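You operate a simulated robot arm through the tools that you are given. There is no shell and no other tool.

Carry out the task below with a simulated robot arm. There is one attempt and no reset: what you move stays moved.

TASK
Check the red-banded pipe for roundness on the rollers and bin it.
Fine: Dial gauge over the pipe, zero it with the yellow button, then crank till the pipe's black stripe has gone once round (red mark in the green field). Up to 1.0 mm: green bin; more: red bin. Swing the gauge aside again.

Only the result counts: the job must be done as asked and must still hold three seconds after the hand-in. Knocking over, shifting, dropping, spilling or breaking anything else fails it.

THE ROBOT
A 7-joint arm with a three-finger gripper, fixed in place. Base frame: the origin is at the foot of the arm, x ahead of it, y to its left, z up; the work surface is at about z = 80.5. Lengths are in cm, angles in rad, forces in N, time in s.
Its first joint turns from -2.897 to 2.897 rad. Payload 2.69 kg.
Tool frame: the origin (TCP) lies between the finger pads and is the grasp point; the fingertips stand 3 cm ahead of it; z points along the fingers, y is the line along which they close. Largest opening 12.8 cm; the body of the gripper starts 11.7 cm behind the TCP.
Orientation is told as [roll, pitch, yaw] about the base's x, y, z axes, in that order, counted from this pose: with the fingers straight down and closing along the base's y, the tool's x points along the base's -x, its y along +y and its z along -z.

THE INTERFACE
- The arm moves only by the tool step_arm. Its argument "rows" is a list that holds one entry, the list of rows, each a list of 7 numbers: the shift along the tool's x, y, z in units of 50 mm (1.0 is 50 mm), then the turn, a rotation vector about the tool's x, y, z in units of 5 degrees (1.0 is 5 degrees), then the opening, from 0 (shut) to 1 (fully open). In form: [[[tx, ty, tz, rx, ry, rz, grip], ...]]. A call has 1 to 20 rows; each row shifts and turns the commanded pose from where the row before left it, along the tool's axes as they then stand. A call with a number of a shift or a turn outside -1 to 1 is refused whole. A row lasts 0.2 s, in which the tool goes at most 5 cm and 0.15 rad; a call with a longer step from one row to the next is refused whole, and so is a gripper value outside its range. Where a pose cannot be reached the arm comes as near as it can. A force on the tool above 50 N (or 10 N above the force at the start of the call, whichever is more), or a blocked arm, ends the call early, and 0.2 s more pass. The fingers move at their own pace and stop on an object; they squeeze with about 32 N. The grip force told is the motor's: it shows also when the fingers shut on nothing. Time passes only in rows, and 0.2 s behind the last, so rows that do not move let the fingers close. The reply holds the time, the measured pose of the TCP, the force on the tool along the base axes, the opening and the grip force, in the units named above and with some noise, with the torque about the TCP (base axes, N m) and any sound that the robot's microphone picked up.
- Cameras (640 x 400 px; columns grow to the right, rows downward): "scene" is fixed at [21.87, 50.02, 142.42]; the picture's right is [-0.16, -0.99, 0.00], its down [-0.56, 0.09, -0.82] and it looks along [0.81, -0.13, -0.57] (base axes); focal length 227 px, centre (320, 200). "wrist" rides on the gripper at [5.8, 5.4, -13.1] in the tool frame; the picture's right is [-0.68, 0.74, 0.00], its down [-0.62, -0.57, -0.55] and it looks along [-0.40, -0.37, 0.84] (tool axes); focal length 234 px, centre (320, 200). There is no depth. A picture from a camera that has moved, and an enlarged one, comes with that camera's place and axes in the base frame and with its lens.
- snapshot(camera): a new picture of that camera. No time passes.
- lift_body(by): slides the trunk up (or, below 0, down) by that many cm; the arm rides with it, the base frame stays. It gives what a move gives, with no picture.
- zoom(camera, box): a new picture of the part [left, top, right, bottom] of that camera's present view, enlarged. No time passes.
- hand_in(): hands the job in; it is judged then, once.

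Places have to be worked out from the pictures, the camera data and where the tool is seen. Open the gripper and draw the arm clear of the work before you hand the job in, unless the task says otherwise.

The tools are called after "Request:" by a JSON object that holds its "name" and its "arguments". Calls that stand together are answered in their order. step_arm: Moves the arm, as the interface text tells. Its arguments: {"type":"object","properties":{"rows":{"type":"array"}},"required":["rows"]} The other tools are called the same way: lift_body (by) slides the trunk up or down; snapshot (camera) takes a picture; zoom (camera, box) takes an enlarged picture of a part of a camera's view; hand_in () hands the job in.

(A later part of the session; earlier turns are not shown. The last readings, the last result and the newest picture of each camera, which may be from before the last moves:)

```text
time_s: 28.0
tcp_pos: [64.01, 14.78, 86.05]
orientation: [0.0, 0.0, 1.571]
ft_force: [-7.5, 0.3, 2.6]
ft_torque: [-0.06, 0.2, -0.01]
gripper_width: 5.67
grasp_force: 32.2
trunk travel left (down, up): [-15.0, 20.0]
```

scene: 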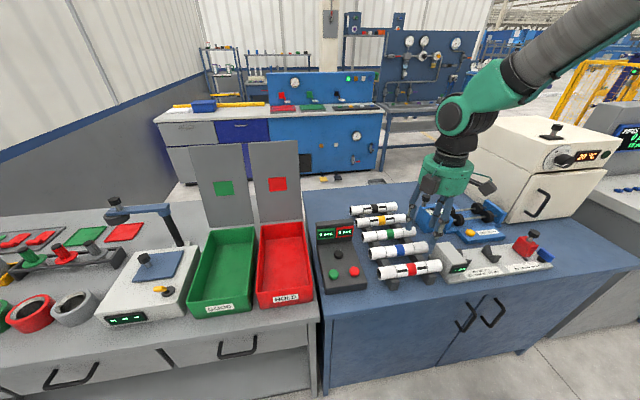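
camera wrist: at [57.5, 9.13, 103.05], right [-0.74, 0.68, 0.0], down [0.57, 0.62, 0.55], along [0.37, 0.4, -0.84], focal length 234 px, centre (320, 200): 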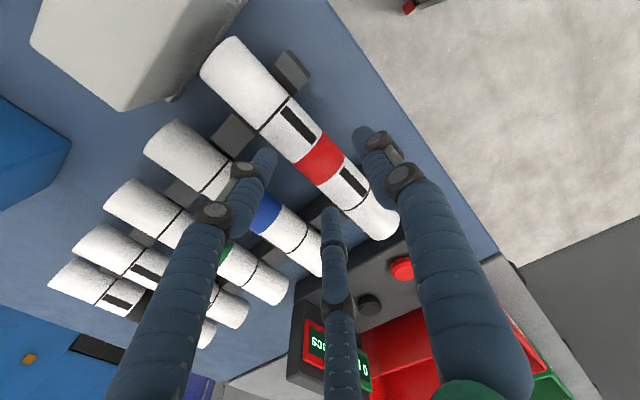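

The fingers stopped on the pipe at 5.67 cm with 32 N, so it's gripped. I close fully and lift it 1 cm to check.

Request:
{"name": "step_arm", "arguments": {"rows": [[[0, 0, 0, 0, 0, 0, 0.2], [0, 0, 0, 0, 0, 0, 0], [0, 0, -0.05, 0, 0, 0, 0], [0, 0, -0.1, 0, 0, 0, 0], [0, 0, -0.1, 0, 0, 0, 0], [0, 0, 0, 0, 0, 0, 0]]]}}

Request:
{"name": "zoom", "arguments": {"camera": "scene", "box": [350, 200, 470, 300]}}

Request:
{"name": "snapshot", "arguments": {"camera": "wrist"}}

```text
time_s: 29.4
tcp_pos: [64.07, 14.94, 87.32]
orientation: [-0.002, -0.001, 1.57]
ft_force: [-0.5, -0.7, -1.3]
ft_torque: [0.01, -0.01, 0.04]
gripper_width: 5.62
grasp_force: 31.8
trunk travel left (down, up): [-15.0, 20.0]
```

```text
4.00 times, centred on (410, 250) of scene
camera zoom: at [21.87, 50.02, 142.42], right [-0.16, -0.99, 0.0], down [-0.56, 0.09, -0.82], along [0.81, -0.13, -0.57], focal length 909 px, centre (-40, 0)
```

zoom: 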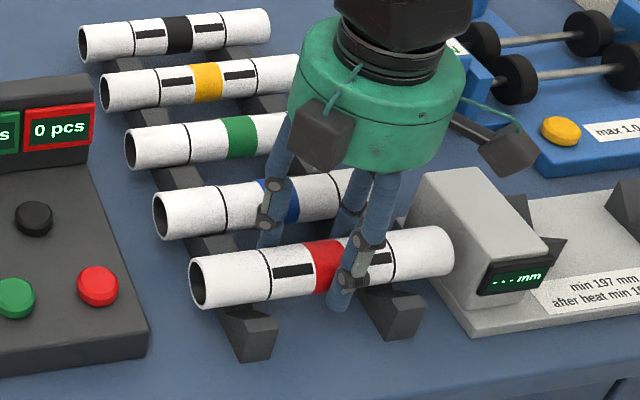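

```text
taken
camera wrist: at [58.71, 8.95, 100.49], right [-0.74, 0.68, 0.0], down [0.57, 0.62, 0.55], along [0.37, 0.4, -0.84], focal length 234 px, centre (320, 200)
```

wrist: 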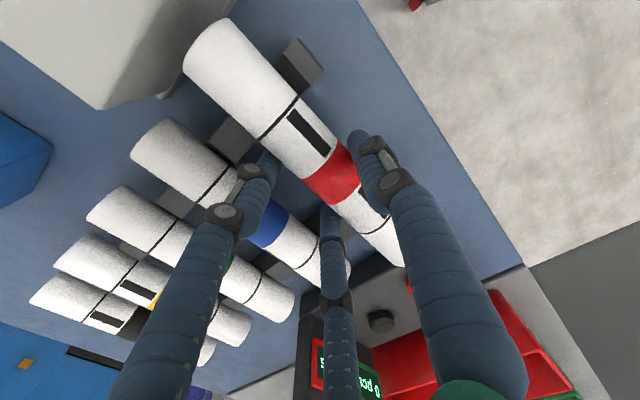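

The pipe is lifted level, gripped at its centre with the axis about 1 cm to -x and 1.75 cm below TCP. I raise it clear and carry it over the rollers to TCP (86.1, -22, 103).

Request:
{"name": "step_arm", "arguments": {"rows": [[[0, 0, -0.6, 0, 0, 0, 0], [0, 0, -0.85, 0, 0, 0, 0], [0, 0, -0.85, 0, 0, 0, 0], [0, 0, -0.85, 0, 0, 0, 0], [0.4, -0.22, 0, 0, 0, 0, 0], [0.698, -0.418, 0, 0, 0, 0, 0], [0.698, -0.418, 0, 0, 0, 0, 0], [0.698, -0.418, 0, 0, 0, 0, 0], [0.698, -0.418, 0, 0, 0, 0, 0], [0.698, -0.418, 0, 0, 0, 0, 0], [0.698, -0.418, 0, 0, 0, 0, 0], [0.698, -0.418, 0, 0, 0, 0, 0], [0.698, -0.418, 0, 0, 0, 0, 0], [0.698, -0.418, 0, 0, 0, 0, 0], [0.698, -0.418, 0, 0, 0, 0, 0], [0, 0, 0, 0, 0, 0, 0], [0, 0, 0, 0, 0, 0, 0]]]}}

Request:
{"name": "snapshot", "arguments": {"camera": "wrist"}}

Request:
{"name": "snapshot", "arguments": {"camera": "scene"}}

Request:
{"name": "zoom", "arguments": {"camera": "scene", "box": [400, 110, 540, 250]}}

```text
time_s: 33.0
tcp_pos: [85.95, -22.01, 103.28]
orientation: [0.0, -0.001, 1.572]
ft_force: [-0.3, 0.7, -1.3]
ft_torque: [0.03, 0.0, -0.05]
gripper_width: 5.64
grasp_force: 32.3
trunk travel left (down, up): [-15.0, 20.0]
```

```text
taken
camera wrist: at [80.65, -27.86, 116.32], right [-0.74, 0.68, 0.0], down [0.57, 0.62, 0.55], along [0.37, 0.4, -0.84], focal length 234 px, centre (320, 200)
```

wrist: 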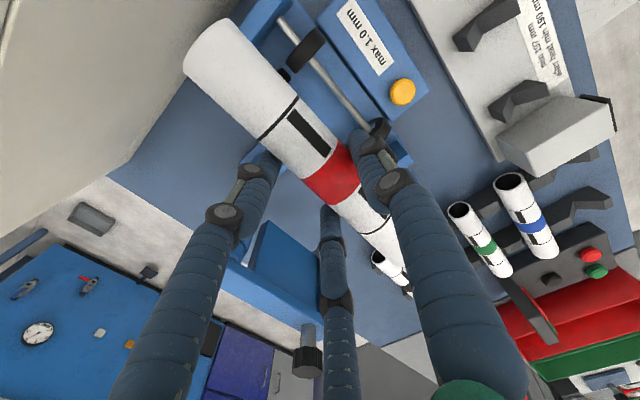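

```text
taken
```

scene: 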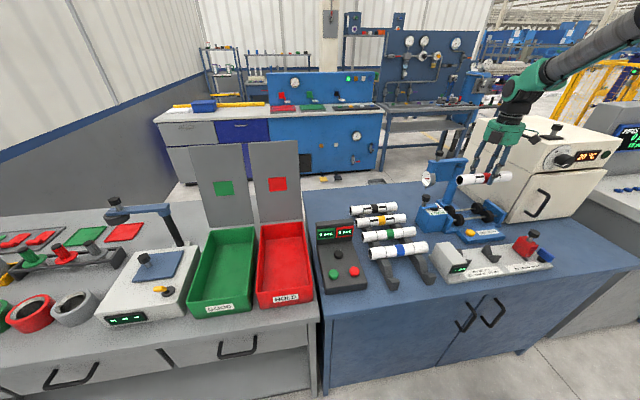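

```text
2.86 times, centred on (470, 180) of scene
camera zoom: at [21.87, 50.02, 142.42], right [-0.16, -0.99, 0.0], down [-0.56, 0.09, -0.82], along [0.81, -0.13, -0.57], focal length 650 px, centre (-109, 257)
```

zoom: 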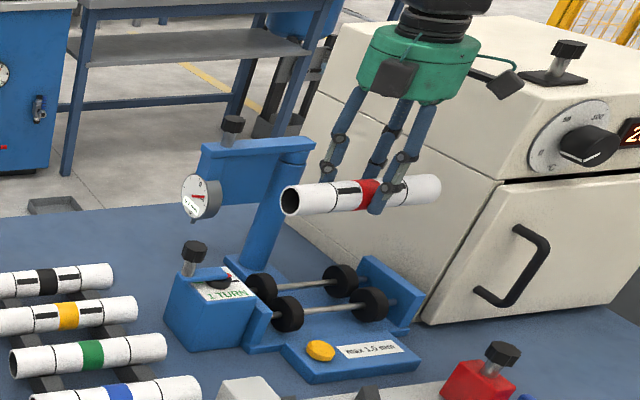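

Pipe centre is at y≈-22.0 and its axis x≈84.95, nearly over the roller midline (85.1). I nudge +0.15 in x and lower to z≈90.5, just above the seat.

Request:
{"name": "step_arm", "arguments": {"rows": [[[0.02, -0.03, 0.2, 0, 0, 0, 0], [0, 0, 0.5, 0, 0, 0, 0], [0, 0, 0.5, 0, 0, 0, 0], [0, 0, 0.5, 0, 0, 0, 0], [0, 0, 0.5, 0, 0, 0, 0], [0, 0, 0.3, 0, 0, 0, 0], [0, 0, 0.06, 0, 0, 0, 0], [0, 0, 0, 0, 0, 0, 0]]]}}

Request:
{"name": "snapshot", "arguments": {"camera": "wrist"}}

Request:
{"name": "zoom", "arguments": {"camera": "scene", "box": [420, 140, 540, 250]}}

```text
time_s: 34.8
tcp_pos: [86.05, -22.22, 90.2]
orientation: [-0.002, -0.001, 1.572]
ft_force: [1.0, 0.2, -0.2]
ft_torque: [-0.02, -0.01, 0.0]
gripper_width: 5.64
grasp_force: 32.0
trunk travel left (down, up): [-15.0, 20.0]
```

```text
taken
camera wrist: at [80.81, -28.11, 103.43], right [-0.74, 0.68, 0.0], down [0.57, 0.62, 0.55], along [0.37, 0.4, -0.84], focal length 234 px, centre (320, 200)
```

wrist: 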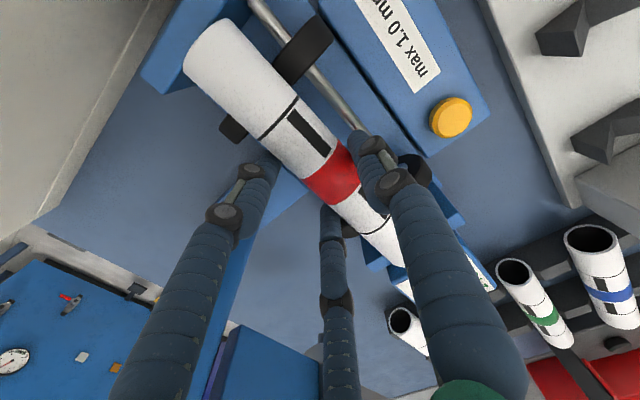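

```text
3.64 times, centred on (480, 195) of scene
camera zoom: at [21.87, 50.02, 142.42], right [-0.16, -0.99, 0.0], down [-0.56, 0.09, -0.82], along [0.81, -0.13, -0.57], focal length 827 px, centre (-262, 218)
```

zoom: 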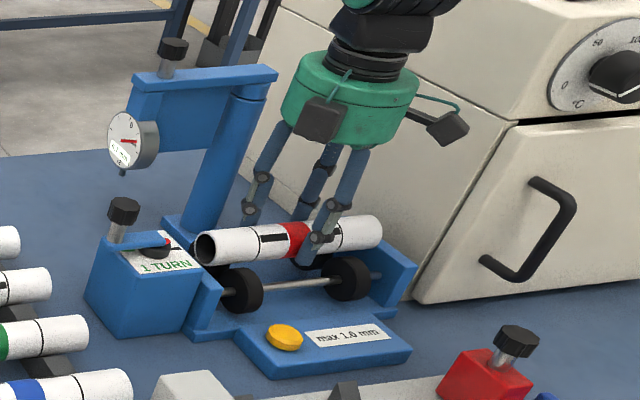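

The pipe hovers over the rollers. I zoom on both ends to check clearance from the end plates before setting it down.

Request:
{"name": "zoom", "arguments": {"camera": "wrist", "box": [130, 0, 290, 100]}}

Request:
{"name": "zoom", "arguments": {"camera": "scene", "box": [455, 185, 535, 235]}}

Request:
{"name": "zoom", "arguments": {"camera": "wrist", "box": [340, 200, 440, 300]}}

```text
4.00 times, centred on (210, 50) of wrist
camera zoom: at [80.81, -28.11, 103.43], right [-0.74, 0.68, 0.0], down [0.57, 0.62, 0.55], along [0.37, 0.4, -0.84], focal length 937 px, centre (760, 800)
```

zoom: 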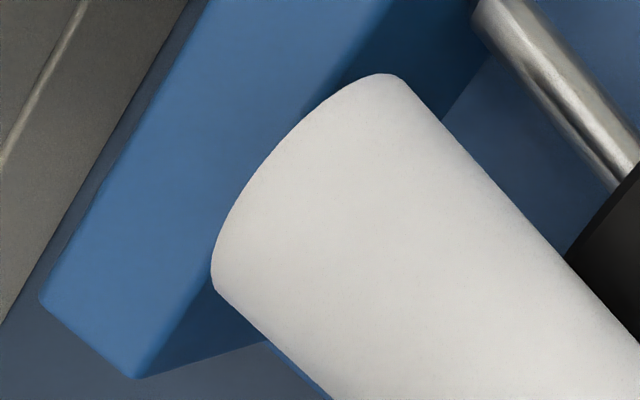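

```text
8.00 times, centred on (495, 210) of scene
camera zoom: at [21.87, 50.02, 142.42], right [-0.16, -0.99, 0.0], down [-0.56, 0.09, -0.82], along [0.81, -0.13, -0.57], focal length 1819 px, centre (-1080, 120)
```

zoom: 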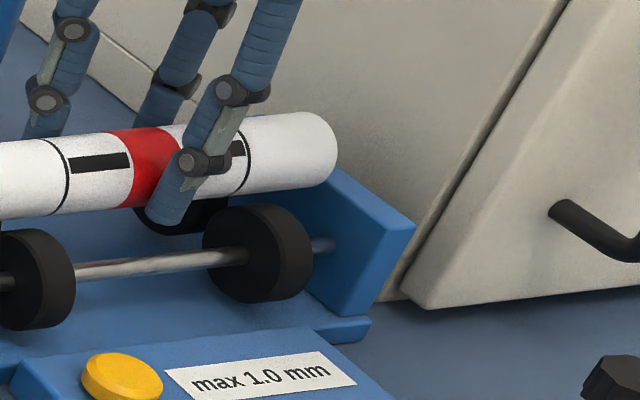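

```text
4.00 times, centred on (390, 250) of wrist
camera zoom: at [80.81, -28.11, 103.43], right [-0.74, 0.68, 0.0], down [0.57, 0.62, 0.55], along [0.37, 0.4, -0.84], focal length 937 px, centre (40, 0)
```

zoom: 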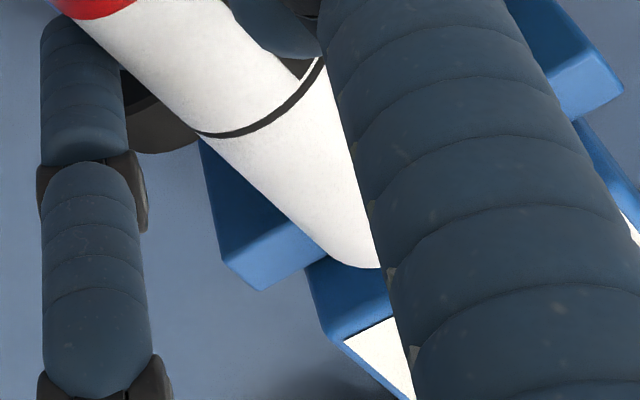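

Ends are at about y=-32.4 and -11.8, between plates at about -32.9 and -11.3, so it is centred. Lowering slowly and watching for seat contact.

Request:
{"name": "step_arm", "arguments": {"rows": [[[0, 0, 0.05, 0, 0, 0, 0], [0, 0, 0.05, 0, 0, 0, 0], [0, 0, 0.05, 0, 0, 0, 0], [0, 0, 0.05, 0, 0, 0, 0], [0, 0, 0.05, 0, 0, 0, 0]]]}}

Request:
{"name": "step_arm", "arguments": {"rows": [[[0, 0, 0.03, 0, 0, 0, 0], [0, 0, 0.03, 0, 0, 0, 0]]]}}

Request:
{"name": "step_arm", "arguments": {"rows": [[[0, 0, 0.02, 0, 0, 0, 0], [0, 0, 0.02, 0, 0, 0, 0]]]}}

```text
time_s: 36.0
tcp_pos: [85.99, -22.12, 89.29]
orientation: [0.0, 0.0, 1.569]
ft_force: [-26.6, 0.5, 29.4]
ft_torque: [0.0, 1.12, -0.02]
gripper_width: 5.67
grasp_force: 31.6
trunk travel left (down, up): [-15.0, 20.0]
```

```text
time_s: 36.6
tcp_pos: [86.05, -22.09, 88.89]
orientation: [-0.001, 0.0, 1.572]
ft_force: [-28.0, 0.4, 27.4]
ft_torque: [-0.01, 0.92, 0.0]
gripper_width: 5.61
grasp_force: 31.9
trunk travel left (down, up): [-15.0, 20.0]
```

```text
time_s: 37.2
tcp_pos: [85.94, -22.18, 88.7]
orientation: [-0.003, 0.0, 1.569]
ft_force: [-31.9, -3.9, 27.3]
ft_torque: [-0.1, 0.9, 0.11]
gripper_width: 5.57
grasp_force: 31.4
trunk travel left (down, up): [-15.0, 20.0]
```

There's contact, pushing the tool up and toward -x (about 28 N each), as if the pipe touches only the +x rollers. I stop and look.

Request:
{"name": "zoom", "arguments": {"camera": "scene", "box": [455, 185, 535, 235]}}

Request:
{"name": "zoom", "arguments": {"camera": "scene", "box": [430, 170, 530, 240]}}

Request:
{"name": "zoom", "arguments": {"camera": "wrist", "box": [180, 0, 460, 260]}}

```text
8.00 times, centred on (495, 210) of scene
camera zoom: at [21.87, 50.02, 142.42], right [-0.16, -0.99, 0.0], down [-0.56, 0.09, -0.82], along [0.81, -0.13, -0.57], focal length 1819 px, centre (-1080, 120)
```

zoom: 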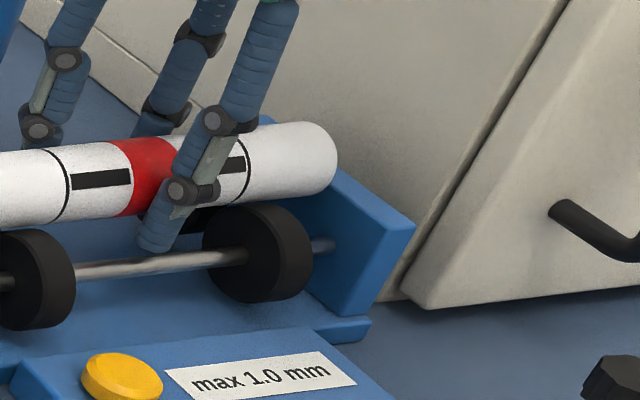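

```text
5.71 times, centred on (480, 205) of scene
camera zoom: at [21.87, 50.02, 142.42], right [-0.16, -0.99, 0.0], down [-0.56, 0.09, -0.82], along [0.81, -0.13, -0.57], focal length 1299 px, centre (-594, 171)
```

zoom: 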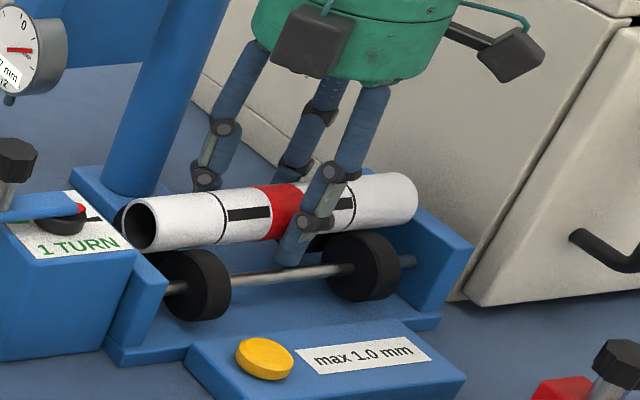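

```text
1.54 times, centred on (320, 130) of wrist
camera zoom: at [80.61, -28.1, 101.83], right [-0.74, 0.68, 0.0], down [0.57, 0.62, 0.55], along [0.37, 0.4, -0.84], focal length 360 px, centre (320, 308)
```

zoom: 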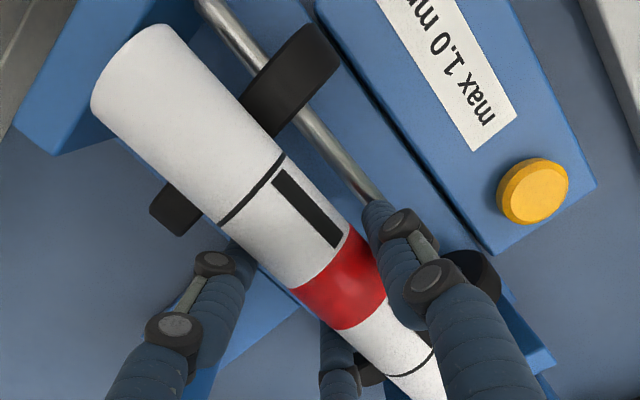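

The pipe barely moved in the last centimetre while the hand slid down along it: it's on the rollers (wheel radius is more like 2.5 cm) but pressed against the +x pair. I relieve by moving -x slightly and up a little.

Request:
{"name": "step_arm", "arguments": {"rows": [[[0, 0.03, -0.03, 0, 0, 0, 0], [0, 0, 0, 0, 0, 0, 0]]]}}

Request:
{"name": "step_arm", "arguments": {"rows": [[[0, 0.03, 0, 0, 0, 0, 0], [0, 0, 0, 0, 0, 0, 0]]]}}

```text
time_s: 37.8
tcp_pos: [85.88, -22.18, 88.66]
orientation: [-0.001, 0.001, 1.569]
ft_force: [-15.9, -3.8, 8.4]
ft_torque: [-0.11, 0.33, 0.02]
gripper_width: 5.56
grasp_force: 32.8
trunk travel left (down, up): [-15.0, 20.0]
```

```text
time_s: 38.4
tcp_pos: [85.92, -22.15, 88.64]
orientation: [-0.002, 0.0, 1.571]
ft_force: [-0.1, -0.9, -0.6]
ft_torque: [0.03, 0.01, 0.05]
gripper_width: 5.53
grasp_force: 31.7
trunk travel left (down, up): [-15.0, 20.0]
```

Forces are now near zero. I open the fingers gradually to about 7.3 cm so the pipe settles between the rollers.

Request:
{"name": "step_arm", "arguments": {"rows": [[[0, 0, 0, 0, 0, 0, 0.42], [0, 0, 0, 0, 0, 0, 0.44], [0, 0, 0, 0, 0, 0, 0.46], [0, 0, 0, 0, 0, 0, 0.48], [0, 0, 0, 0, 0, 0, 0.5], [0, 0, 0, 0, 0, 0, 0.53], [0, 0, 0, 0, 0, 0, 0.56], [0, 0, 0, 0, 0, 0, 0.58], [0, 0, 0, 0, 0, 0, 0.58]]]}}

Request:
{"name": "zoom", "arguments": {"camera": "wrist", "box": [180, 0, 460, 260]}}

Request:
{"name": "zoom", "arguments": {"camera": "scene", "box": [430, 170, 530, 240]}}

```text
time_s: 40.4
tcp_pos: [85.87, -22.14, 88.73]
orientation: [0.001, -0.001, 1.57]
ft_force: [-0.4, -0.1, -1.0]
ft_torque: [0.03, 0.0, 0.04]
gripper_width: 7.41
grasp_force: 0.0
trunk travel left (down, up): [-15.0, 20.0]
```

```text
1.54 times, centred on (320, 130) of wrist
camera zoom: at [80.55, -28.09, 101.84], right [-0.74, 0.68, 0.0], down [0.57, 0.62, 0.55], along [0.37, 0.4, -0.84], focal length 360 px, centre (320, 308)
```

zoom: 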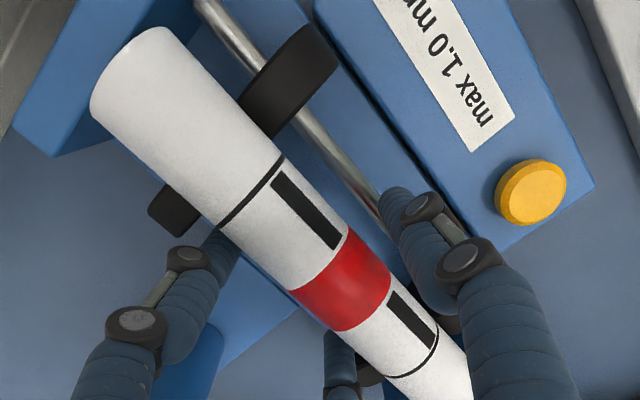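

```text
5.71 times, centred on (480, 205) of scene
camera zoom: at [21.87, 50.02, 142.42], right [-0.16, -0.99, 0.0], down [-0.56, 0.09, -0.82], along [0.81, -0.13, -0.57], focal length 1299 px, centre (-594, 171)
```

zoom: 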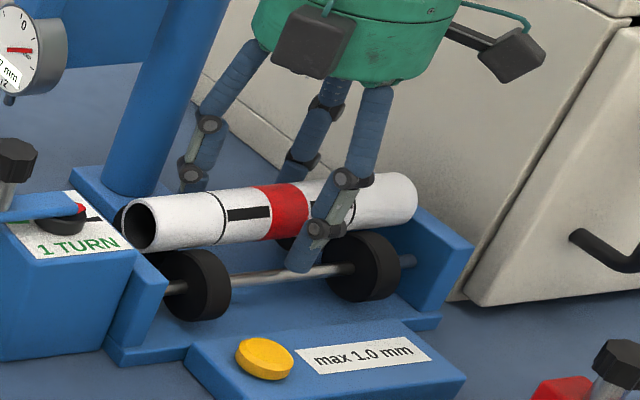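

The pipe is seated on the rollers. I shift +0.3 in x to even out the finger clearances, then rise straight up slowly.

Request:
{"name": "step_arm", "arguments": {"rows": [[[0, -0.06, 0, 0, 0, 0, 0.58], [0, 0, -0.1, 0, 0, 0, 0.58], [0, 0, -0.2, 0, 0, 0, 0.58], [0, 0, -0.3, 0, 0, 0, 0.58], [0, 0, -0.5, 0, 0, 0, 0.58], [0, 0, -0.8, 0, 0, 0, 0.58], [0, 0, -0.8, 0, 0, 0, 0.58], [0, 0, -0.8, 0, 0, 0, 0.58], [0, 0, 0, 0, 0, 0, 0.58]]]}}

Request:
{"name": "snapshot", "arguments": {"camera": "wrist"}}

Request:
{"name": "zoom", "arguments": {"camera": "scene", "box": [400, 130, 540, 250]}}

```text
time_s: 42.4
tcp_pos: [85.92, -22.04, 106.29]
orientation: [0.0, 0.0, 1.571]
ft_force: [-0.1, 0.3, 0.5]
ft_torque: [-0.02, -0.04, 0.01]
gripper_width: 7.41
grasp_force: 0.1
trunk travel left (down, up): [-15.0, 20.0]
```

```text
taken
camera wrist: at [80.69, -28.1, 119.43], right [-0.74, 0.68, 0.0], down [0.57, 0.62, 0.55], along [0.37, 0.4, -0.84], focal length 234 px, centre (320, 200)
```

wrist: 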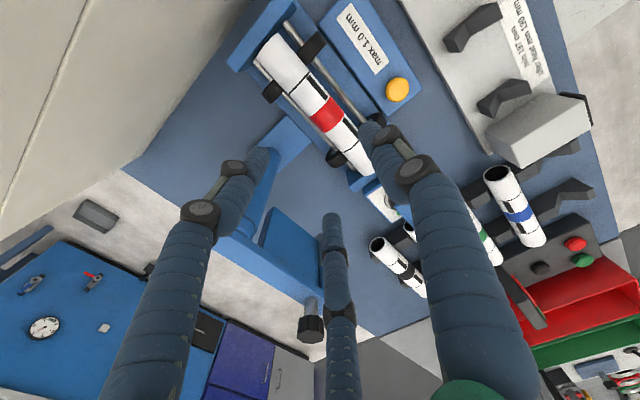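

```text
3.33 times, centred on (470, 190) of scene
camera zoom: at [21.87, 50.02, 142.42], right [-0.16, -0.99, 0.0], down [-0.56, 0.09, -0.82], along [0.81, -0.13, -0.57], focal length 758 px, centre (-180, 233)
```

zoom: 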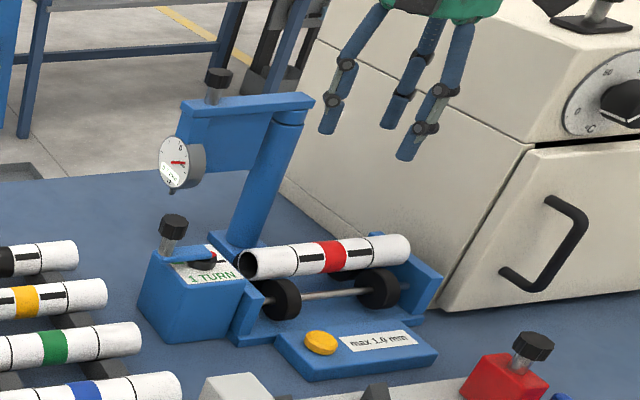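

The pipe rests on the rollers between the plates. The gauge knob triangulates to about (98.4, -10.5, 106); I turn the tool back to yaw 0 while rising so I can grip the knob and swing it with the wrist turning along.

Request:
{"name": "step_arm", "arguments": {"rows": [[[0, 0, -0.1, 0, 0, 1, 0.58], [0, 0, -0.1, 0, 0, 1, 0.58], [0, 0, -0.1, 0, 0, 1, 0.58], [0, 0, -0.1, 0, 0, 1, 0.58], [0, 0, -0.1, 0, 0, 1, 0.58], [0, 0, -0.1, 0, 0, 1, 0.58], [0, 0, -0.1, 0, 0, 1, 0.58], [0, 0, -0.1, 0, 0, 1, 0.58], [0, 0, -0.1, 0, 0, 1, 0.58], [0, 0, -0.1, 0, 0, 1, 0.58], [0, 0, 0, 0, 0, 1, 0.58], [0, 0, 0, 0, 0, 1, 0.58], [0, 0, 0, 0, 0, 1, 0.58], [0, 0, 0, 0, 0, 1, 0.58], [0, 0, 0, 0, 0, 1, 0.58], [0, 0, 0, 0, 0, 1, 0.58], [0, 0, 0, 0, 0, 1, 0.58], [0, 0, 0, 0, 0, 1, 0.58], [0, 0, 0, 0, 0, 0, 0.58]]]}}

Request:
{"name": "zoom", "arguments": {"camera": "scene", "box": [415, 145, 495, 205]}}

Request:
{"name": "snapshot", "arguments": {"camera": "wrist"}}

```text
time_s: 46.4
tcp_pos: [86.22, -22.22, 111.11]
orientation: [0.0, 0.0, -0.001]
ft_force: [-0.1, -0.5, -0.1]
ft_torque: [-0.02, 0.0, 0.01]
gripper_width: 7.43
grasp_force: 0.1
trunk travel left (down, up): [-15.0, 20.0]
```

```text
6.67 times, centred on (455, 175) of scene
camera zoom: at [21.87, 50.02, 142.42], right [-0.16, -0.99, 0.0], down [-0.56, 0.09, -0.82], along [0.81, -0.13, -0.57], focal length 1516 px, centre (-580, 367)
```

zoom: 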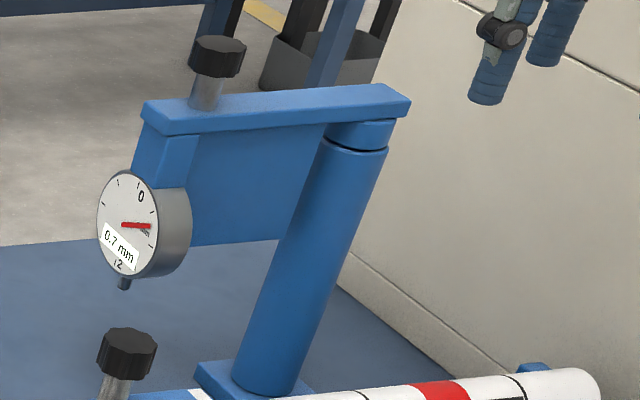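

```text
taken
camera wrist: at [80.35, -16.88, 124.34], right [0.68, 0.74, 0.0], down [0.62, -0.57, 0.55], along [0.4, -0.37, -0.84], focal length 234 px, centre (320, 200)
```

wrist: 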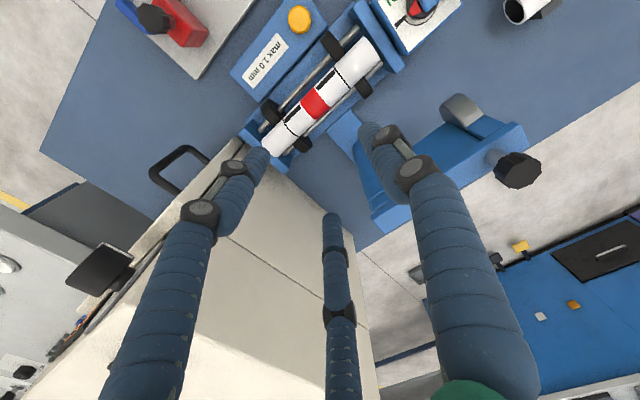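

The knob measures about (98.3, -10.4), cap z≈104–106, pivot about (97, -21.4). I move above the knob and see whether the arm reaches there.

Request:
{"name": "step_arm", "arguments": {"rows": [[[-0.5, 0.48, -0.1, 0, 0, 0, 0.58], [-0.5, 0.48, -0.1, 0, 0, 0, 0.58], [-0.5, 0.48, -0.1, 0, 0, 0, 0.58], [-0.5, 0.48, -0.08, 0, 0, 0, 0.58], [-0.42, 0.44, 0, 0, 0, 0, 0.58], [0, 0, 0, 0, 0, 0, 0.58]]]}}

Request:
{"name": "snapshot", "arguments": {"camera": "wrist"}}

Request:
{"name": "zoom", "arguments": {"camera": "scene", "box": [400, 110, 500, 200]}}

```text
time_s: 47.8
tcp_pos: [98.36, -10.26, 113.07]
orientation: [0.0, 0.0, -0.001]
ft_force: [0.2, 0.3, -0.3]
ft_torque: [-0.07, 0.03, -0.03]
gripper_width: 7.42
grasp_force: 0.0
trunk travel left (down, up): [-15.0, 20.0]
```

```text
taken
camera wrist: at [92.53, -4.97, 126.27], right [0.68, 0.74, 0.0], down [0.62, -0.57, 0.55], along [0.4, -0.37, -0.84], focal length 234 px, centre (320, 200)
```

wrist: 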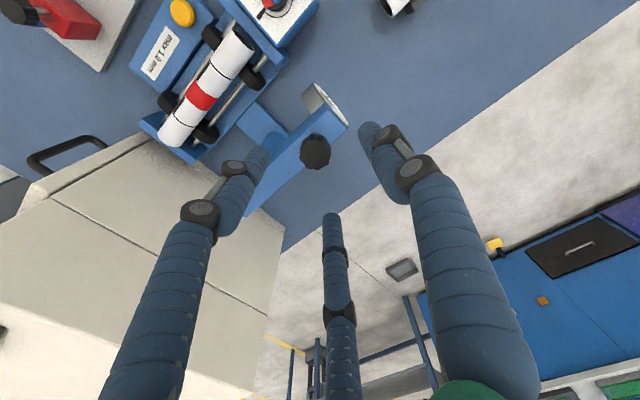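

```text
4.44 times, centred on (450, 155) of scene
camera zoom: at [21.87, 50.02, 142.42], right [-0.16, -0.99, 0.0], down [-0.56, 0.09, -0.82], along [0.81, -0.13, -0.57], focal length 1010 px, centre (-258, 400)
```

zoom: 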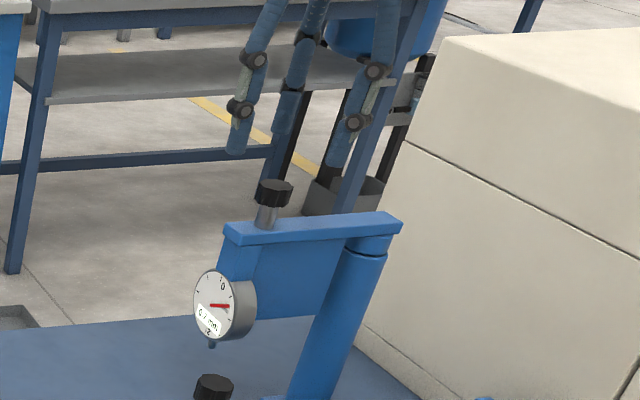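

Reach is fine and the knob is almost exactly below TCP. I correct 0.2 cm and descend so the fingertips surround the cap (tips at z≈104).

Request:
{"name": "step_arm", "arguments": {"rows": [[[0.04, -0.04, 0, 0, 0, 0, 0.58], [0, 0, 0.4, 0, 0, 0, 0.58], [0, 0, 0.4, 0, 0, 0, 0.58], [0, 0, 0.2, 0, 0, 0, 0.58], [0, 0, 0.1, 0, 0, 0, 0.58], [0, 0, 0.08, 0, 0, 0, 0.58], [0, 0, 0, 0, 0, 0, 0.58]]]}}

Request:
{"name": "zoom", "arguments": {"camera": "wrist", "box": [220, 90, 420, 250]}}

Request:
{"name": "zoom", "arguments": {"camera": "scene", "box": [410, 130, 480, 190]}}

```text
time_s: 49.4
tcp_pos: [98.05, -10.58, 107.17]
orientation: [-0.001, 0.0, -0.001]
ft_force: [0.0, 0.3, 0.4]
ft_torque: [-0.02, -0.01, 0.0]
gripper_width: 7.42
grasp_force: 0.0
trunk travel left (down, up): [-15.0, 20.0]
```

```text
2.50 times, centred on (320, 170) of wrist
camera zoom: at [92.28, -5.28, 120.32], right [0.68, 0.74, 0.0], down [0.62, -0.57, 0.55], along [0.4, -0.37, -0.84], focal length 585 px, centre (320, 275)
```

zoom: 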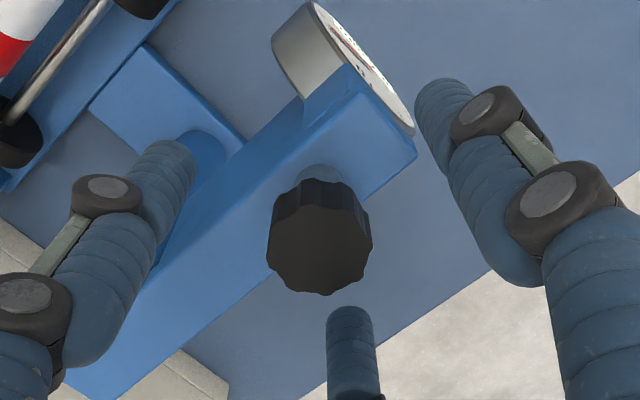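

```text
6.67 times, centred on (445, 160) of scene
camera zoom: at [21.87, 50.02, 142.42], right [-0.16, -0.99, 0.0], down [-0.56, 0.09, -0.82], along [0.81, -0.13, -0.57], focal length 1516 px, centre (-513, 467)
```

zoom: 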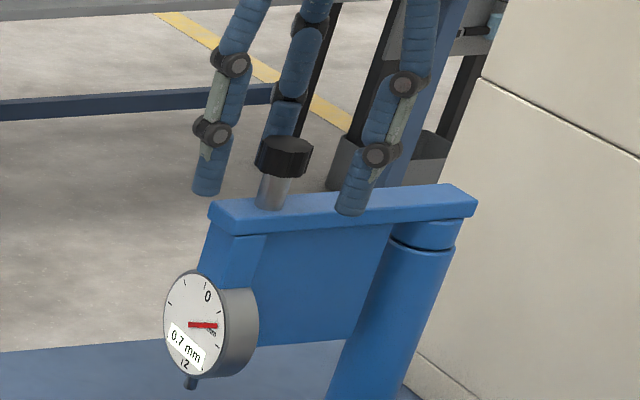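

The cap is centred between the three fingers. I nudge slightly (+0.2, -0.2) and close on it.

Request:
{"name": "step_arm", "arguments": {"rows": [[[-0.04, -0.04, 0, 0, 0, 0, 0.5], [0, 0, 0, 0, 0, 0, 0.4], [0, 0, 0, 0, 0, 0, 0.33], [0, 0, 0, 0, 0, 0, 0.28], [0, 0, 0, 0, 0, 0, 0.25], [0, 0, 0, 0, 0, 0, 0.22], [0, 0, 0, 0, 0, 0, 0.2]]]}}

Request:
{"name": "zoom", "arguments": {"camera": "wrist", "box": [220, 90, 420, 250]}}

```text
time_s: 51.0
tcp_pos: [98.26, -10.72, 107.19]
orientation: [-0.001, -0.002, -0.001]
ft_force: [0.7, 3.4, -2.5]
ft_torque: [0.07, 0.05, 0.01]
gripper_width: 3.01
grasp_force: 10.9
trunk travel left (down, up): [-15.0, 20.0]
```

```text
2.50 times, centred on (320, 170) of wrist
camera zoom: at [92.5, -5.45, 120.34], right [0.68, 0.74, 0.0], down [0.61, -0.57, 0.55], along [0.4, -0.37, -0.84], focal length 585 px, centre (320, 275)
```

zoom: 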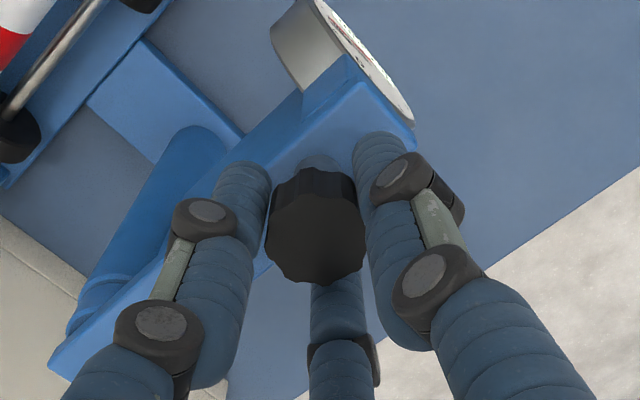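

The knob is caged and was gripped at 3.0 cm. I'll loosen to about 4.6 cm (a loose cage, so a small pivot error won't jam) and swing the first half of the arc.

Request:
{"name": "step_arm", "arguments": {"rows": [[[0, 0, 0, 0, 0, 0, 0.36], [0, 0, 0, 0, 0, 0, 0.36], [0.188, 0.014, 0, 0, 0, 0, 0.36], [0.188, -0.004, 0, 0, 0, 0, 0.36], [0.186, -0.018, 0, 0, 0, 0, 0.36], [0.186, -0.036, 0, 0, 0, 0, 0.36], [0.18, -0.05, 0, 0, 0, 0, 0.36]]]}}

Request:
{"name": "snapshot", "arguments": {"camera": "wrist"}}

Request:
{"name": "zoom", "arguments": {"camera": "scene", "box": [410, 130, 500, 200]}}

```text
time_s: 52.6
tcp_pos: [93.63, -11.28, 107.13]
orientation: [0.0, -0.001, -0.001]
ft_force: [0.2, 0.0, -0.1]
ft_torque: [0.03, 0.02, -0.01]
gripper_width: 4.63
grasp_force: 0.0
trunk travel left (down, up): [-15.0, 20.0]
```

```text
taken
camera wrist: at [87.8, -5.96, 120.3], right [0.68, 0.74, 0.0], down [0.62, -0.57, 0.55], along [0.4, -0.37, -0.84], focal length 234 px, centre (320, 200)
```

wrist: 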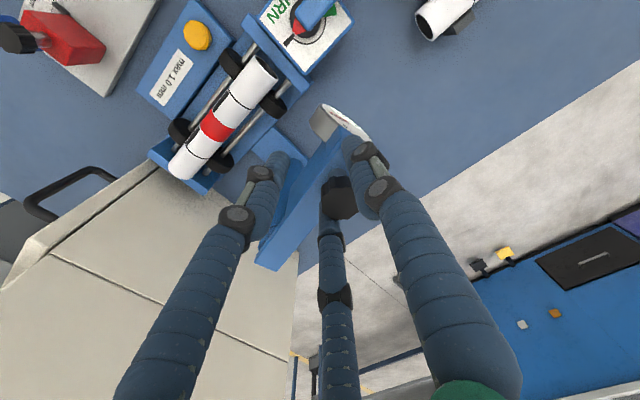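

```text
5.71 times, centred on (455, 165) of scene
camera zoom: at [21.87, 50.02, 142.42], right [-0.16, -0.99, 0.0], down [-0.56, 0.09, -0.82], along [0.81, -0.13, -0.57], focal length 1299 px, centre (-451, 400)
```

zoom: 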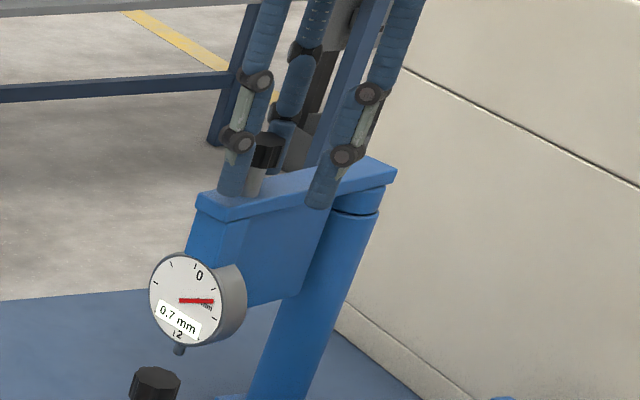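

The gauge arm follows freely with practically no force. I continue the arc.

Request:
{"name": "step_arm", "arguments": {"rows": [[[0.176, -0.068, 0, 0, 0, 0, 0.36], [0.17, -0.082, 0, 0, 0, 0, 0.36], [0.16, -0.096, 0, 0, 0, 0, 0.36], [0.152, -0.11, 0, 0, 0, 0, 0.36], [0.144, -0.122, 0, 0, 0, 0, 0.36], [0.13, -0.136, 0, 0, 0, 0, 0.36], [0.12, -0.144, 0, 0, 0, 0, 0.36], [0.104, -0.156, 0, 0, 0, 0, 0.36], [0.092, -0.164, 0, 0, 0, 0, 0.36]]]}}

Request:
{"name": "snapshot", "arguments": {"camera": "wrist"}}

Request:
{"name": "zoom", "arguments": {"camera": "scene", "box": [420, 130, 530, 220]}}

```text
time_s: 54.6
tcp_pos: [87.37, -16.66, 107.2]
orientation: [0.0, -0.001, 0.0]
ft_force: [0.5, 0.4, 0.8]
ft_torque: [0.0, 0.0, -0.01]
gripper_width: 4.61
grasp_force: 0.0
trunk travel left (down, up): [-15.0, 20.0]
```

```text
taken
camera wrist: at [81.57, -11.38, 120.32], right [0.68, 0.74, 0.0], down [0.62, -0.57, 0.55], along [0.4, -0.37, -0.84], focal length 234 px, centre (320, 200)
```

wrist: 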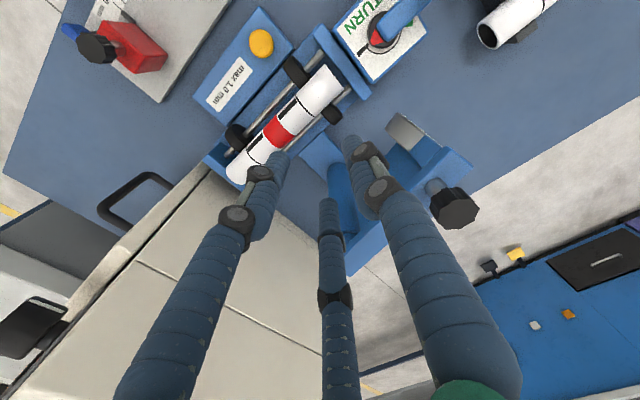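

```text
4.44 times, centred on (475, 175) of scene
camera zoom: at [21.87, 50.02, 142.42], right [-0.16, -0.99, 0.0], down [-0.56, 0.09, -0.82], along [0.81, -0.13, -0.57], focal length 1010 px, centre (-369, 311)
```

zoom: 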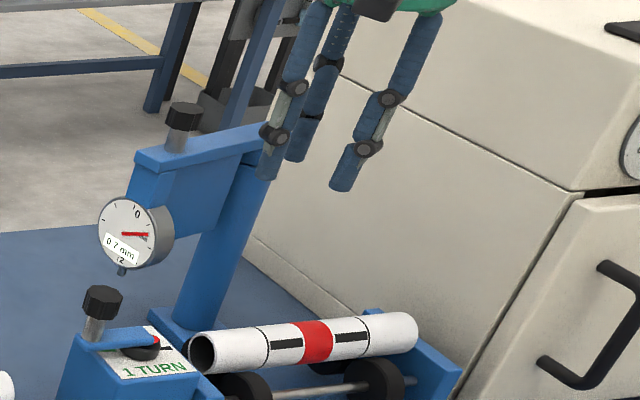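

The knob slipped out of the cage through the gap between two fingers; it's now near (95.7, -10.8). I rise, re-centre over the knob, and will use a tighter cage.

Request:
{"name": "step_arm", "arguments": {"rows": [[[0, 0, -0.53, 0, 0, 0, 0.36], [0, 0, -0.6, 0, 0, 0, 0.36], [-0.415, 0.295, 0, 0, 0, 0, 0.5], [-0.415, 0.295, 0, 0, 0, 0, 0.5], [-0.415, 0.295, 0, 0, 0, 0, 0.5], [-0.415, 0.295, 0, 0, 0, 0, 0.5], [0, 0, 0, 0, 0, 0, 0.5]]]}}

Request:
{"name": "snapshot", "arguments": {"camera": "wrist"}}

```text
time_s: 56.2
tcp_pos: [95.79, -10.62, 112.72]
orientation: [-0.001, -0.001, -0.001]
ft_force: [-0.3, 0.2, -0.1]
ft_torque: [-0.04, 0.03, 0.0]
gripper_width: 6.41
grasp_force: 0.1
trunk travel left (down, up): [-15.0, 20.0]
```

```text
taken
camera wrist: at [90.0, -5.32, 125.94], right [0.68, 0.74, 0.0], down [0.62, -0.57, 0.55], along [0.4, -0.37, -0.84], focal length 234 px, centre (320, 200)
```

wrist: 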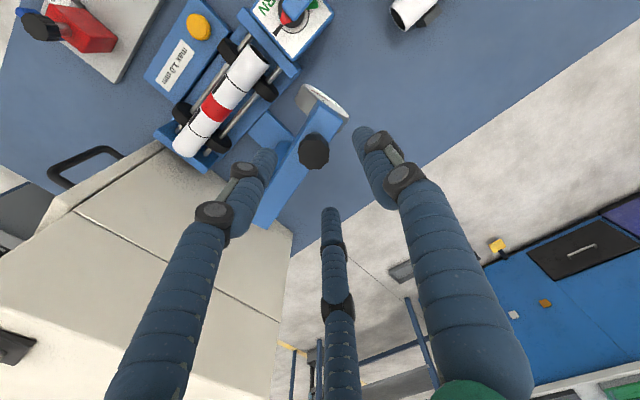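

Knob now at about (95.4, -11.0). I correct and descend around it, then close to a snug fit.

Request:
{"name": "step_arm", "arguments": {"rows": [[[0.07, -0.08, 0, 0, 0, 0, 0.5], [0, 0, 0.4, 0, 0, 0, 0.5], [0, 0, 0.4, 0, 0, 0, 0.5], [0, 0, 0.2, 0, 0, 0, 0.5], [0, 0, 0.12, 0, 0, 0, 0.5], [0, 0, 0, 0, 0, 0, 0.4], [0, 0, 0, 0, 0, 0, 0.32], [0, 0, 0, 0, 0, 0, 0.26], [0, 0, 0, 0, 0, 0, 0.22], [0, 0, 0, 0, 0, 0, 0.2]]]}}

Request:
{"name": "zoom", "arguments": {"camera": "wrist", "box": [220, 90, 420, 250]}}

```text
time_s: 58.4
tcp_pos: [95.4, -10.96, 107.14]
orientation: [0.0, -0.001, -0.001]
ft_force: [-0.4, 5.7, -0.6]
ft_torque: [0.07, 0.01, -0.01]
gripper_width: 2.95
grasp_force: 3.5
trunk travel left (down, up): [-15.0, 20.0]
```

```text
2.50 times, centred on (320, 170) of wrist
camera zoom: at [89.6, -5.74, 120.35], right [0.68, 0.74, 0.0], down [0.62, -0.57, 0.55], along [0.4, -0.37, -0.84], focal length 585 px, centre (320, 275)
```

zoom: 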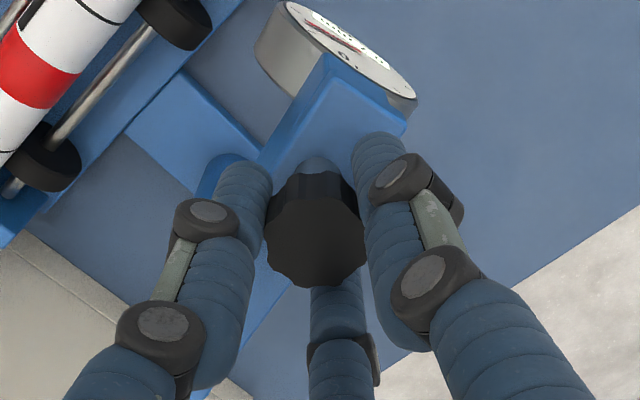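

Gripped again at 2.95 cm. I loosen only to 3.4 cm (gap smaller than the knob) and swing 20° as a test.

Request:
{"name": "step_arm", "arguments": {"rows": [[[0, 0, 0, 0, 0, 0, 0.266], [0.09, -0.021, 0, 0, 0, 0, 0.266], [0.09, -0.021, 0, 0, 0, 0, 0.266], [0.088, -0.029, 0, 0, 0, 0, 0.266], [0.088, -0.029, 0, 0, 0, 0, 0.266], [0.086, -0.037, 0, 0, 0, 0, 0.266], [0.086, -0.037, 0, 0, 0, 0, 0.266], [0.081, -0.044, 0, 0, 0, 0, 0.266], [0.081, -0.044, 0, 0, 0, 0, 0.266]]]}}

Request:
{"name": "zoom", "arguments": {"camera": "wrist", "box": [220, 90, 420, 250]}}

```text
time_s: 60.4
tcp_pos: [91.84, -12.42, 107.34]
orientation: [0.0, -0.001, 0.001]
ft_force: [0.4, -0.5, 0.3]
ft_torque: [-0.02, 0.04, 0.0]
gripper_width: 3.37
grasp_force: 0.1
trunk travel left (down, up): [-15.0, 20.0]
```

```text
2.50 times, centred on (320, 170) of wrist
camera zoom: at [86.16, -7.12, 120.47], right [0.68, 0.74, 0.0], down [0.62, -0.57, 0.55], along [0.4, -0.37, -0.84], focal length 585 px, centre (320, 275)
```

zoom: 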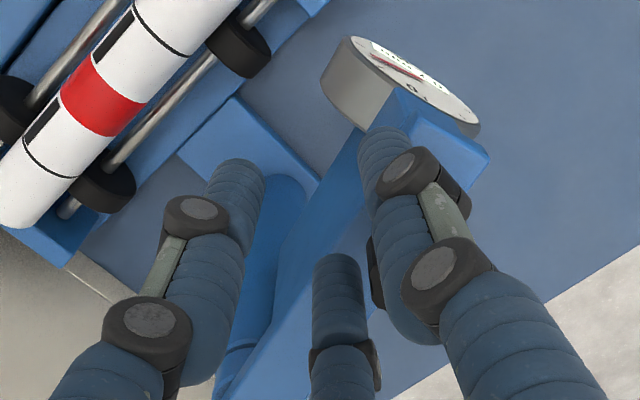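

The knob isn't between the fingers any more. I check the scene view and full wrist view to see where it went.

Request:
{"name": "snapshot", "arguments": {"camera": "wrist"}}

Request:
{"name": "zoom", "arguments": {"camera": "scene", "box": [420, 130, 500, 190]}}

```text
taken
camera wrist: at [86.16, -7.12, 120.47], right [0.68, 0.74, 0.0], down [0.62, -0.57, 0.55], along [0.4, -0.37, -0.84], focal length 234 px, centre (320, 200)
```

wrist: 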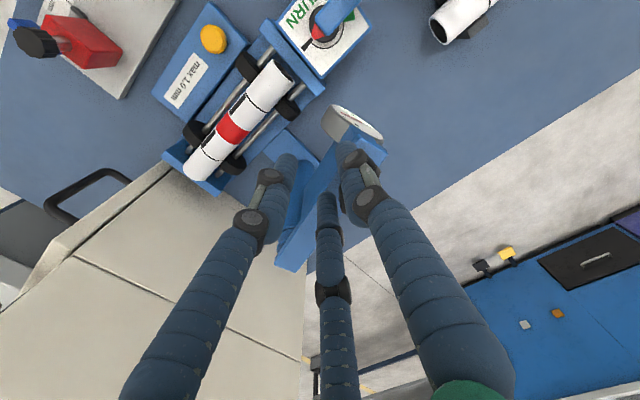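

```text
6.67 times, centred on (460, 160) of scene
camera zoom: at [21.87, 50.02, 142.42], right [-0.16, -0.99, 0.0], down [-0.56, 0.09, -0.82], along [0.81, -0.13, -0.57], focal length 1516 px, centre (-613, 467)
```

zoom: 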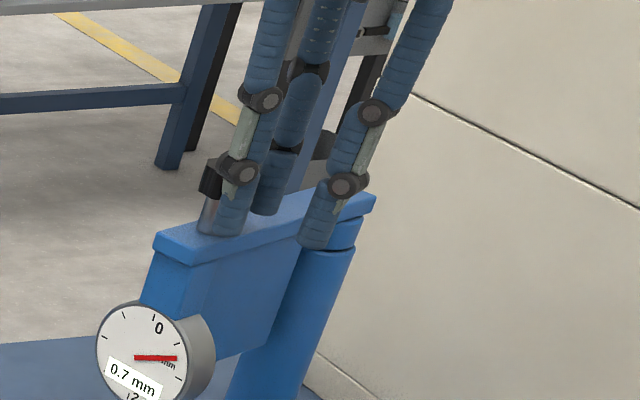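

The knob slid out behind the +y finger. A loose cage doesn't hold it, so I'll instead push the bar with closed fingers from its +x side. First I rise and re-measure the arm's position.

Request:
{"name": "step_arm", "arguments": {"rows": [[[0, 0, -0.6, 0, 0, 0, 0.266], [0, 0, -0.8, 0, 0, 0, 0.266], [0, 0, -0.2, 0, 0, 0, 0], [0, 0, 0, 0, 0, 0, 0], [0, 0, 0, 0, 0, 0, 0]]]}}

Request:
{"name": "snapshot", "arguments": {"camera": "wrist"}}

Request:
{"name": "zoom", "arguments": {"camera": "scene", "box": [420, 130, 500, 190]}}

```text
time_s: 61.6
tcp_pos: [91.89, -12.49, 115.27]
orientation: [0.0, 0.0, 0.0]
ft_force: [-0.3, 0.5, -1.0]
ft_torque: [0.02, 0.02, -0.02]
gripper_width: 0.23
grasp_force: 32.1
trunk travel left (down, up): [-15.0, 20.0]
```

```text
taken
camera wrist: at [86.1, -7.16, 128.41], right [0.68, 0.74, 0.0], down [0.62, -0.57, 0.55], along [0.4, -0.37, -0.84], focal length 234 px, centre (320, 200)
```

wrist: 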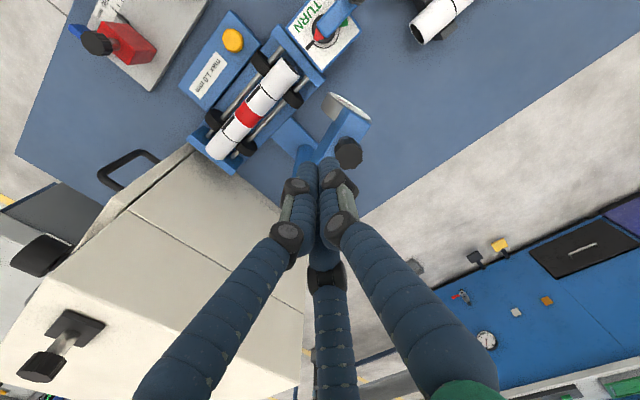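

```text
6.67 times, centred on (460, 160) of scene
camera zoom: at [21.87, 50.02, 142.42], right [-0.16, -0.99, 0.0], down [-0.56, 0.09, -0.82], along [0.81, -0.13, -0.57], focal length 1516 px, centre (-613, 467)
```

zoom: 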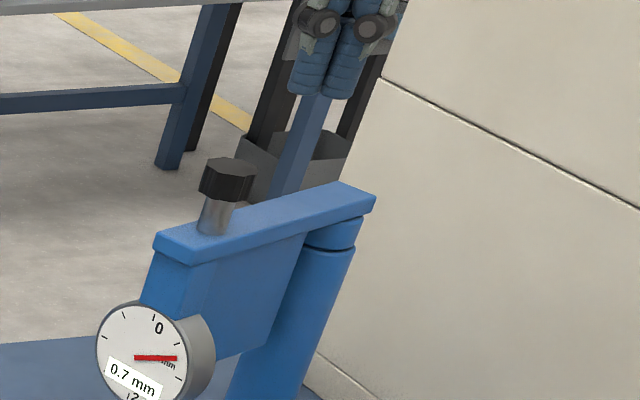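

The knob is at about (94.4, -11.0), so the bar points at ~106° from the pivot. With the fingers closed I go behind the bar (its +x side) at (99.2, -12.6) and lower the tips beside it.

Request:
{"name": "step_arm", "arguments": {"rows": [[[-0.73, 0, 0, 0, 0, 0, 0], [-0.73, 0, 0, 0, 0, 0, 0], [0, 0, 0.5, 0, 0, 0, 0], [0, 0, 0.5, 0, 0, 0, 0], [0, 0, 0.4, 0, 0, 0, 0], [0, 0, 0, 0, 0, 0, 0]]]}}

Request:
{"name": "snapshot", "arguments": {"camera": "wrist"}}

Request:
{"name": "zoom", "arguments": {"camera": "scene", "box": [420, 130, 500, 190]}}

```text
time_s: 63.0
tcp_pos: [99.0, -12.29, 108.25]
orientation: [0.0, -0.001, -0.001]
ft_force: [0.3, 0.4, 0.0]
ft_torque: [0.01, 0.0, 0.01]
gripper_width: 0.23
grasp_force: 31.4
trunk travel left (down, up): [-15.0, 20.0]
```

```text
taken
camera wrist: at [93.39, -7.13, 121.38], right [0.68, 0.74, 0.0], down [0.62, -0.57, 0.55], along [0.4, -0.37, -0.84], focal length 234 px, centre (320, 200)
```

wrist: 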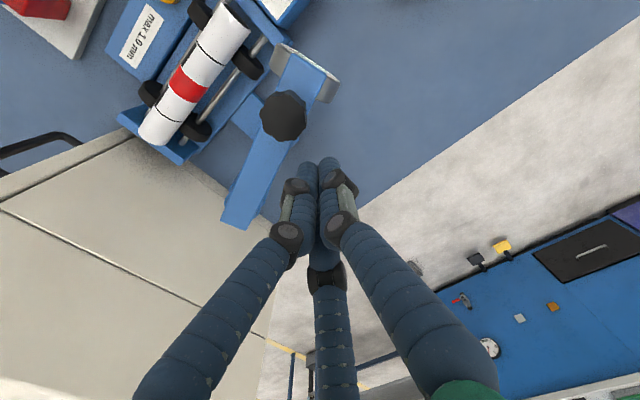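

```text
6.67 times, centred on (460, 160) of scene
camera zoom: at [21.87, 50.02, 142.42], right [-0.16, -0.99, 0.0], down [-0.56, 0.09, -0.82], along [0.81, -0.13, -0.57], focal length 1516 px, centre (-613, 467)
```

zoom: 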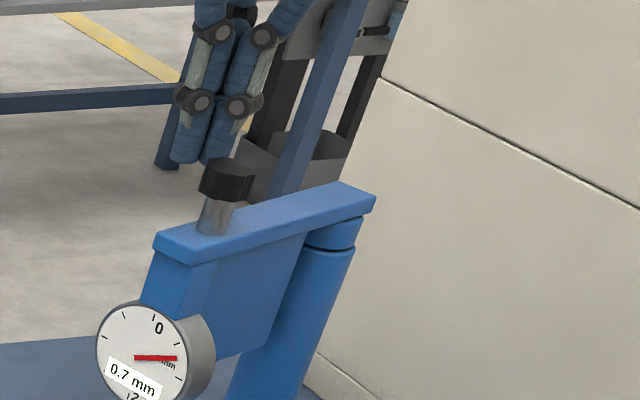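

The closed fingers are behind the bar. I lower the tips to z≈100.2 beside the bar.

Request:
{"name": "step_arm", "arguments": {"rows": [[[0, 0, 0.4, 0, 0, 0, 0], [0, 0, 0.3, 0, 0, 0, 0], [0, 0, 0.2, 0, 0, 0, 0], [0, 0, 0.1, 0, 0, 0, 0], [0, 0, 0, 0, 0, 0, 0]]]}}

Request:
{"name": "zoom", "arguments": {"camera": "wrist", "box": [200, 60, 440, 220]}}

Request:
{"name": "zoom", "arguments": {"camera": "scene", "box": [420, 130, 500, 190]}}

```text
time_s: 64.2
tcp_pos: [99.29, -12.35, 103.14]
orientation: [0.001, -0.001, 0.0]
ft_force: [0.4, -0.4, 0.7]
ft_torque: [0.0, -0.02, 0.0]
gripper_width: 0.22
grasp_force: 31.4
trunk travel left (down, up): [-15.0, 20.0]
```

```text
2.50 times, centred on (320, 140) of wrist
camera zoom: at [93.47, -7.12, 116.36], right [0.68, 0.74, 0.0], down [0.62, -0.57, 0.55], along [0.4, -0.37, -0.84], focal length 585 px, centre (320, 350)
```

zoom: 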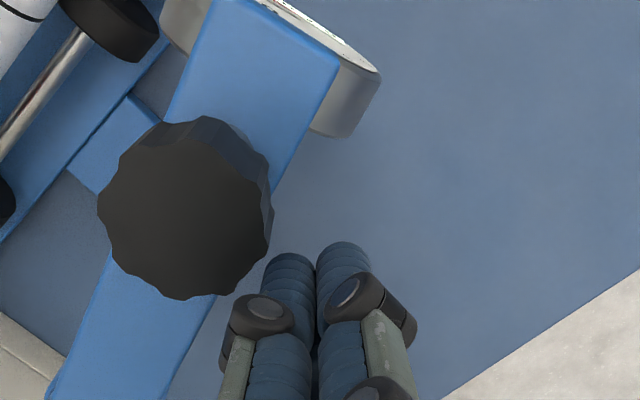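

```text
6.67 times, centred on (460, 160) of scene
camera zoom: at [21.87, 50.02, 142.42], right [-0.16, -0.99, 0.0], down [-0.56, 0.09, -0.82], along [0.81, -0.13, -0.57], focal length 1516 px, centre (-613, 467)
```

zoom: 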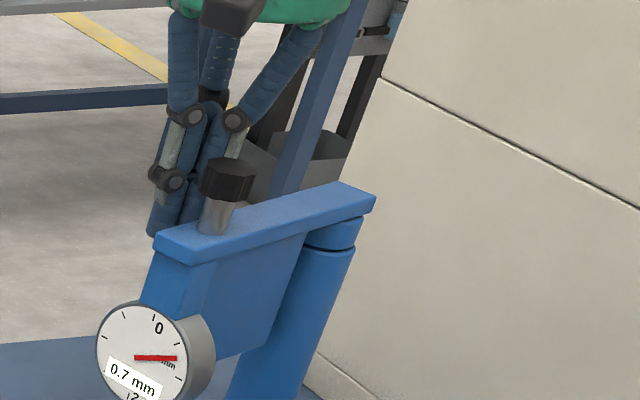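

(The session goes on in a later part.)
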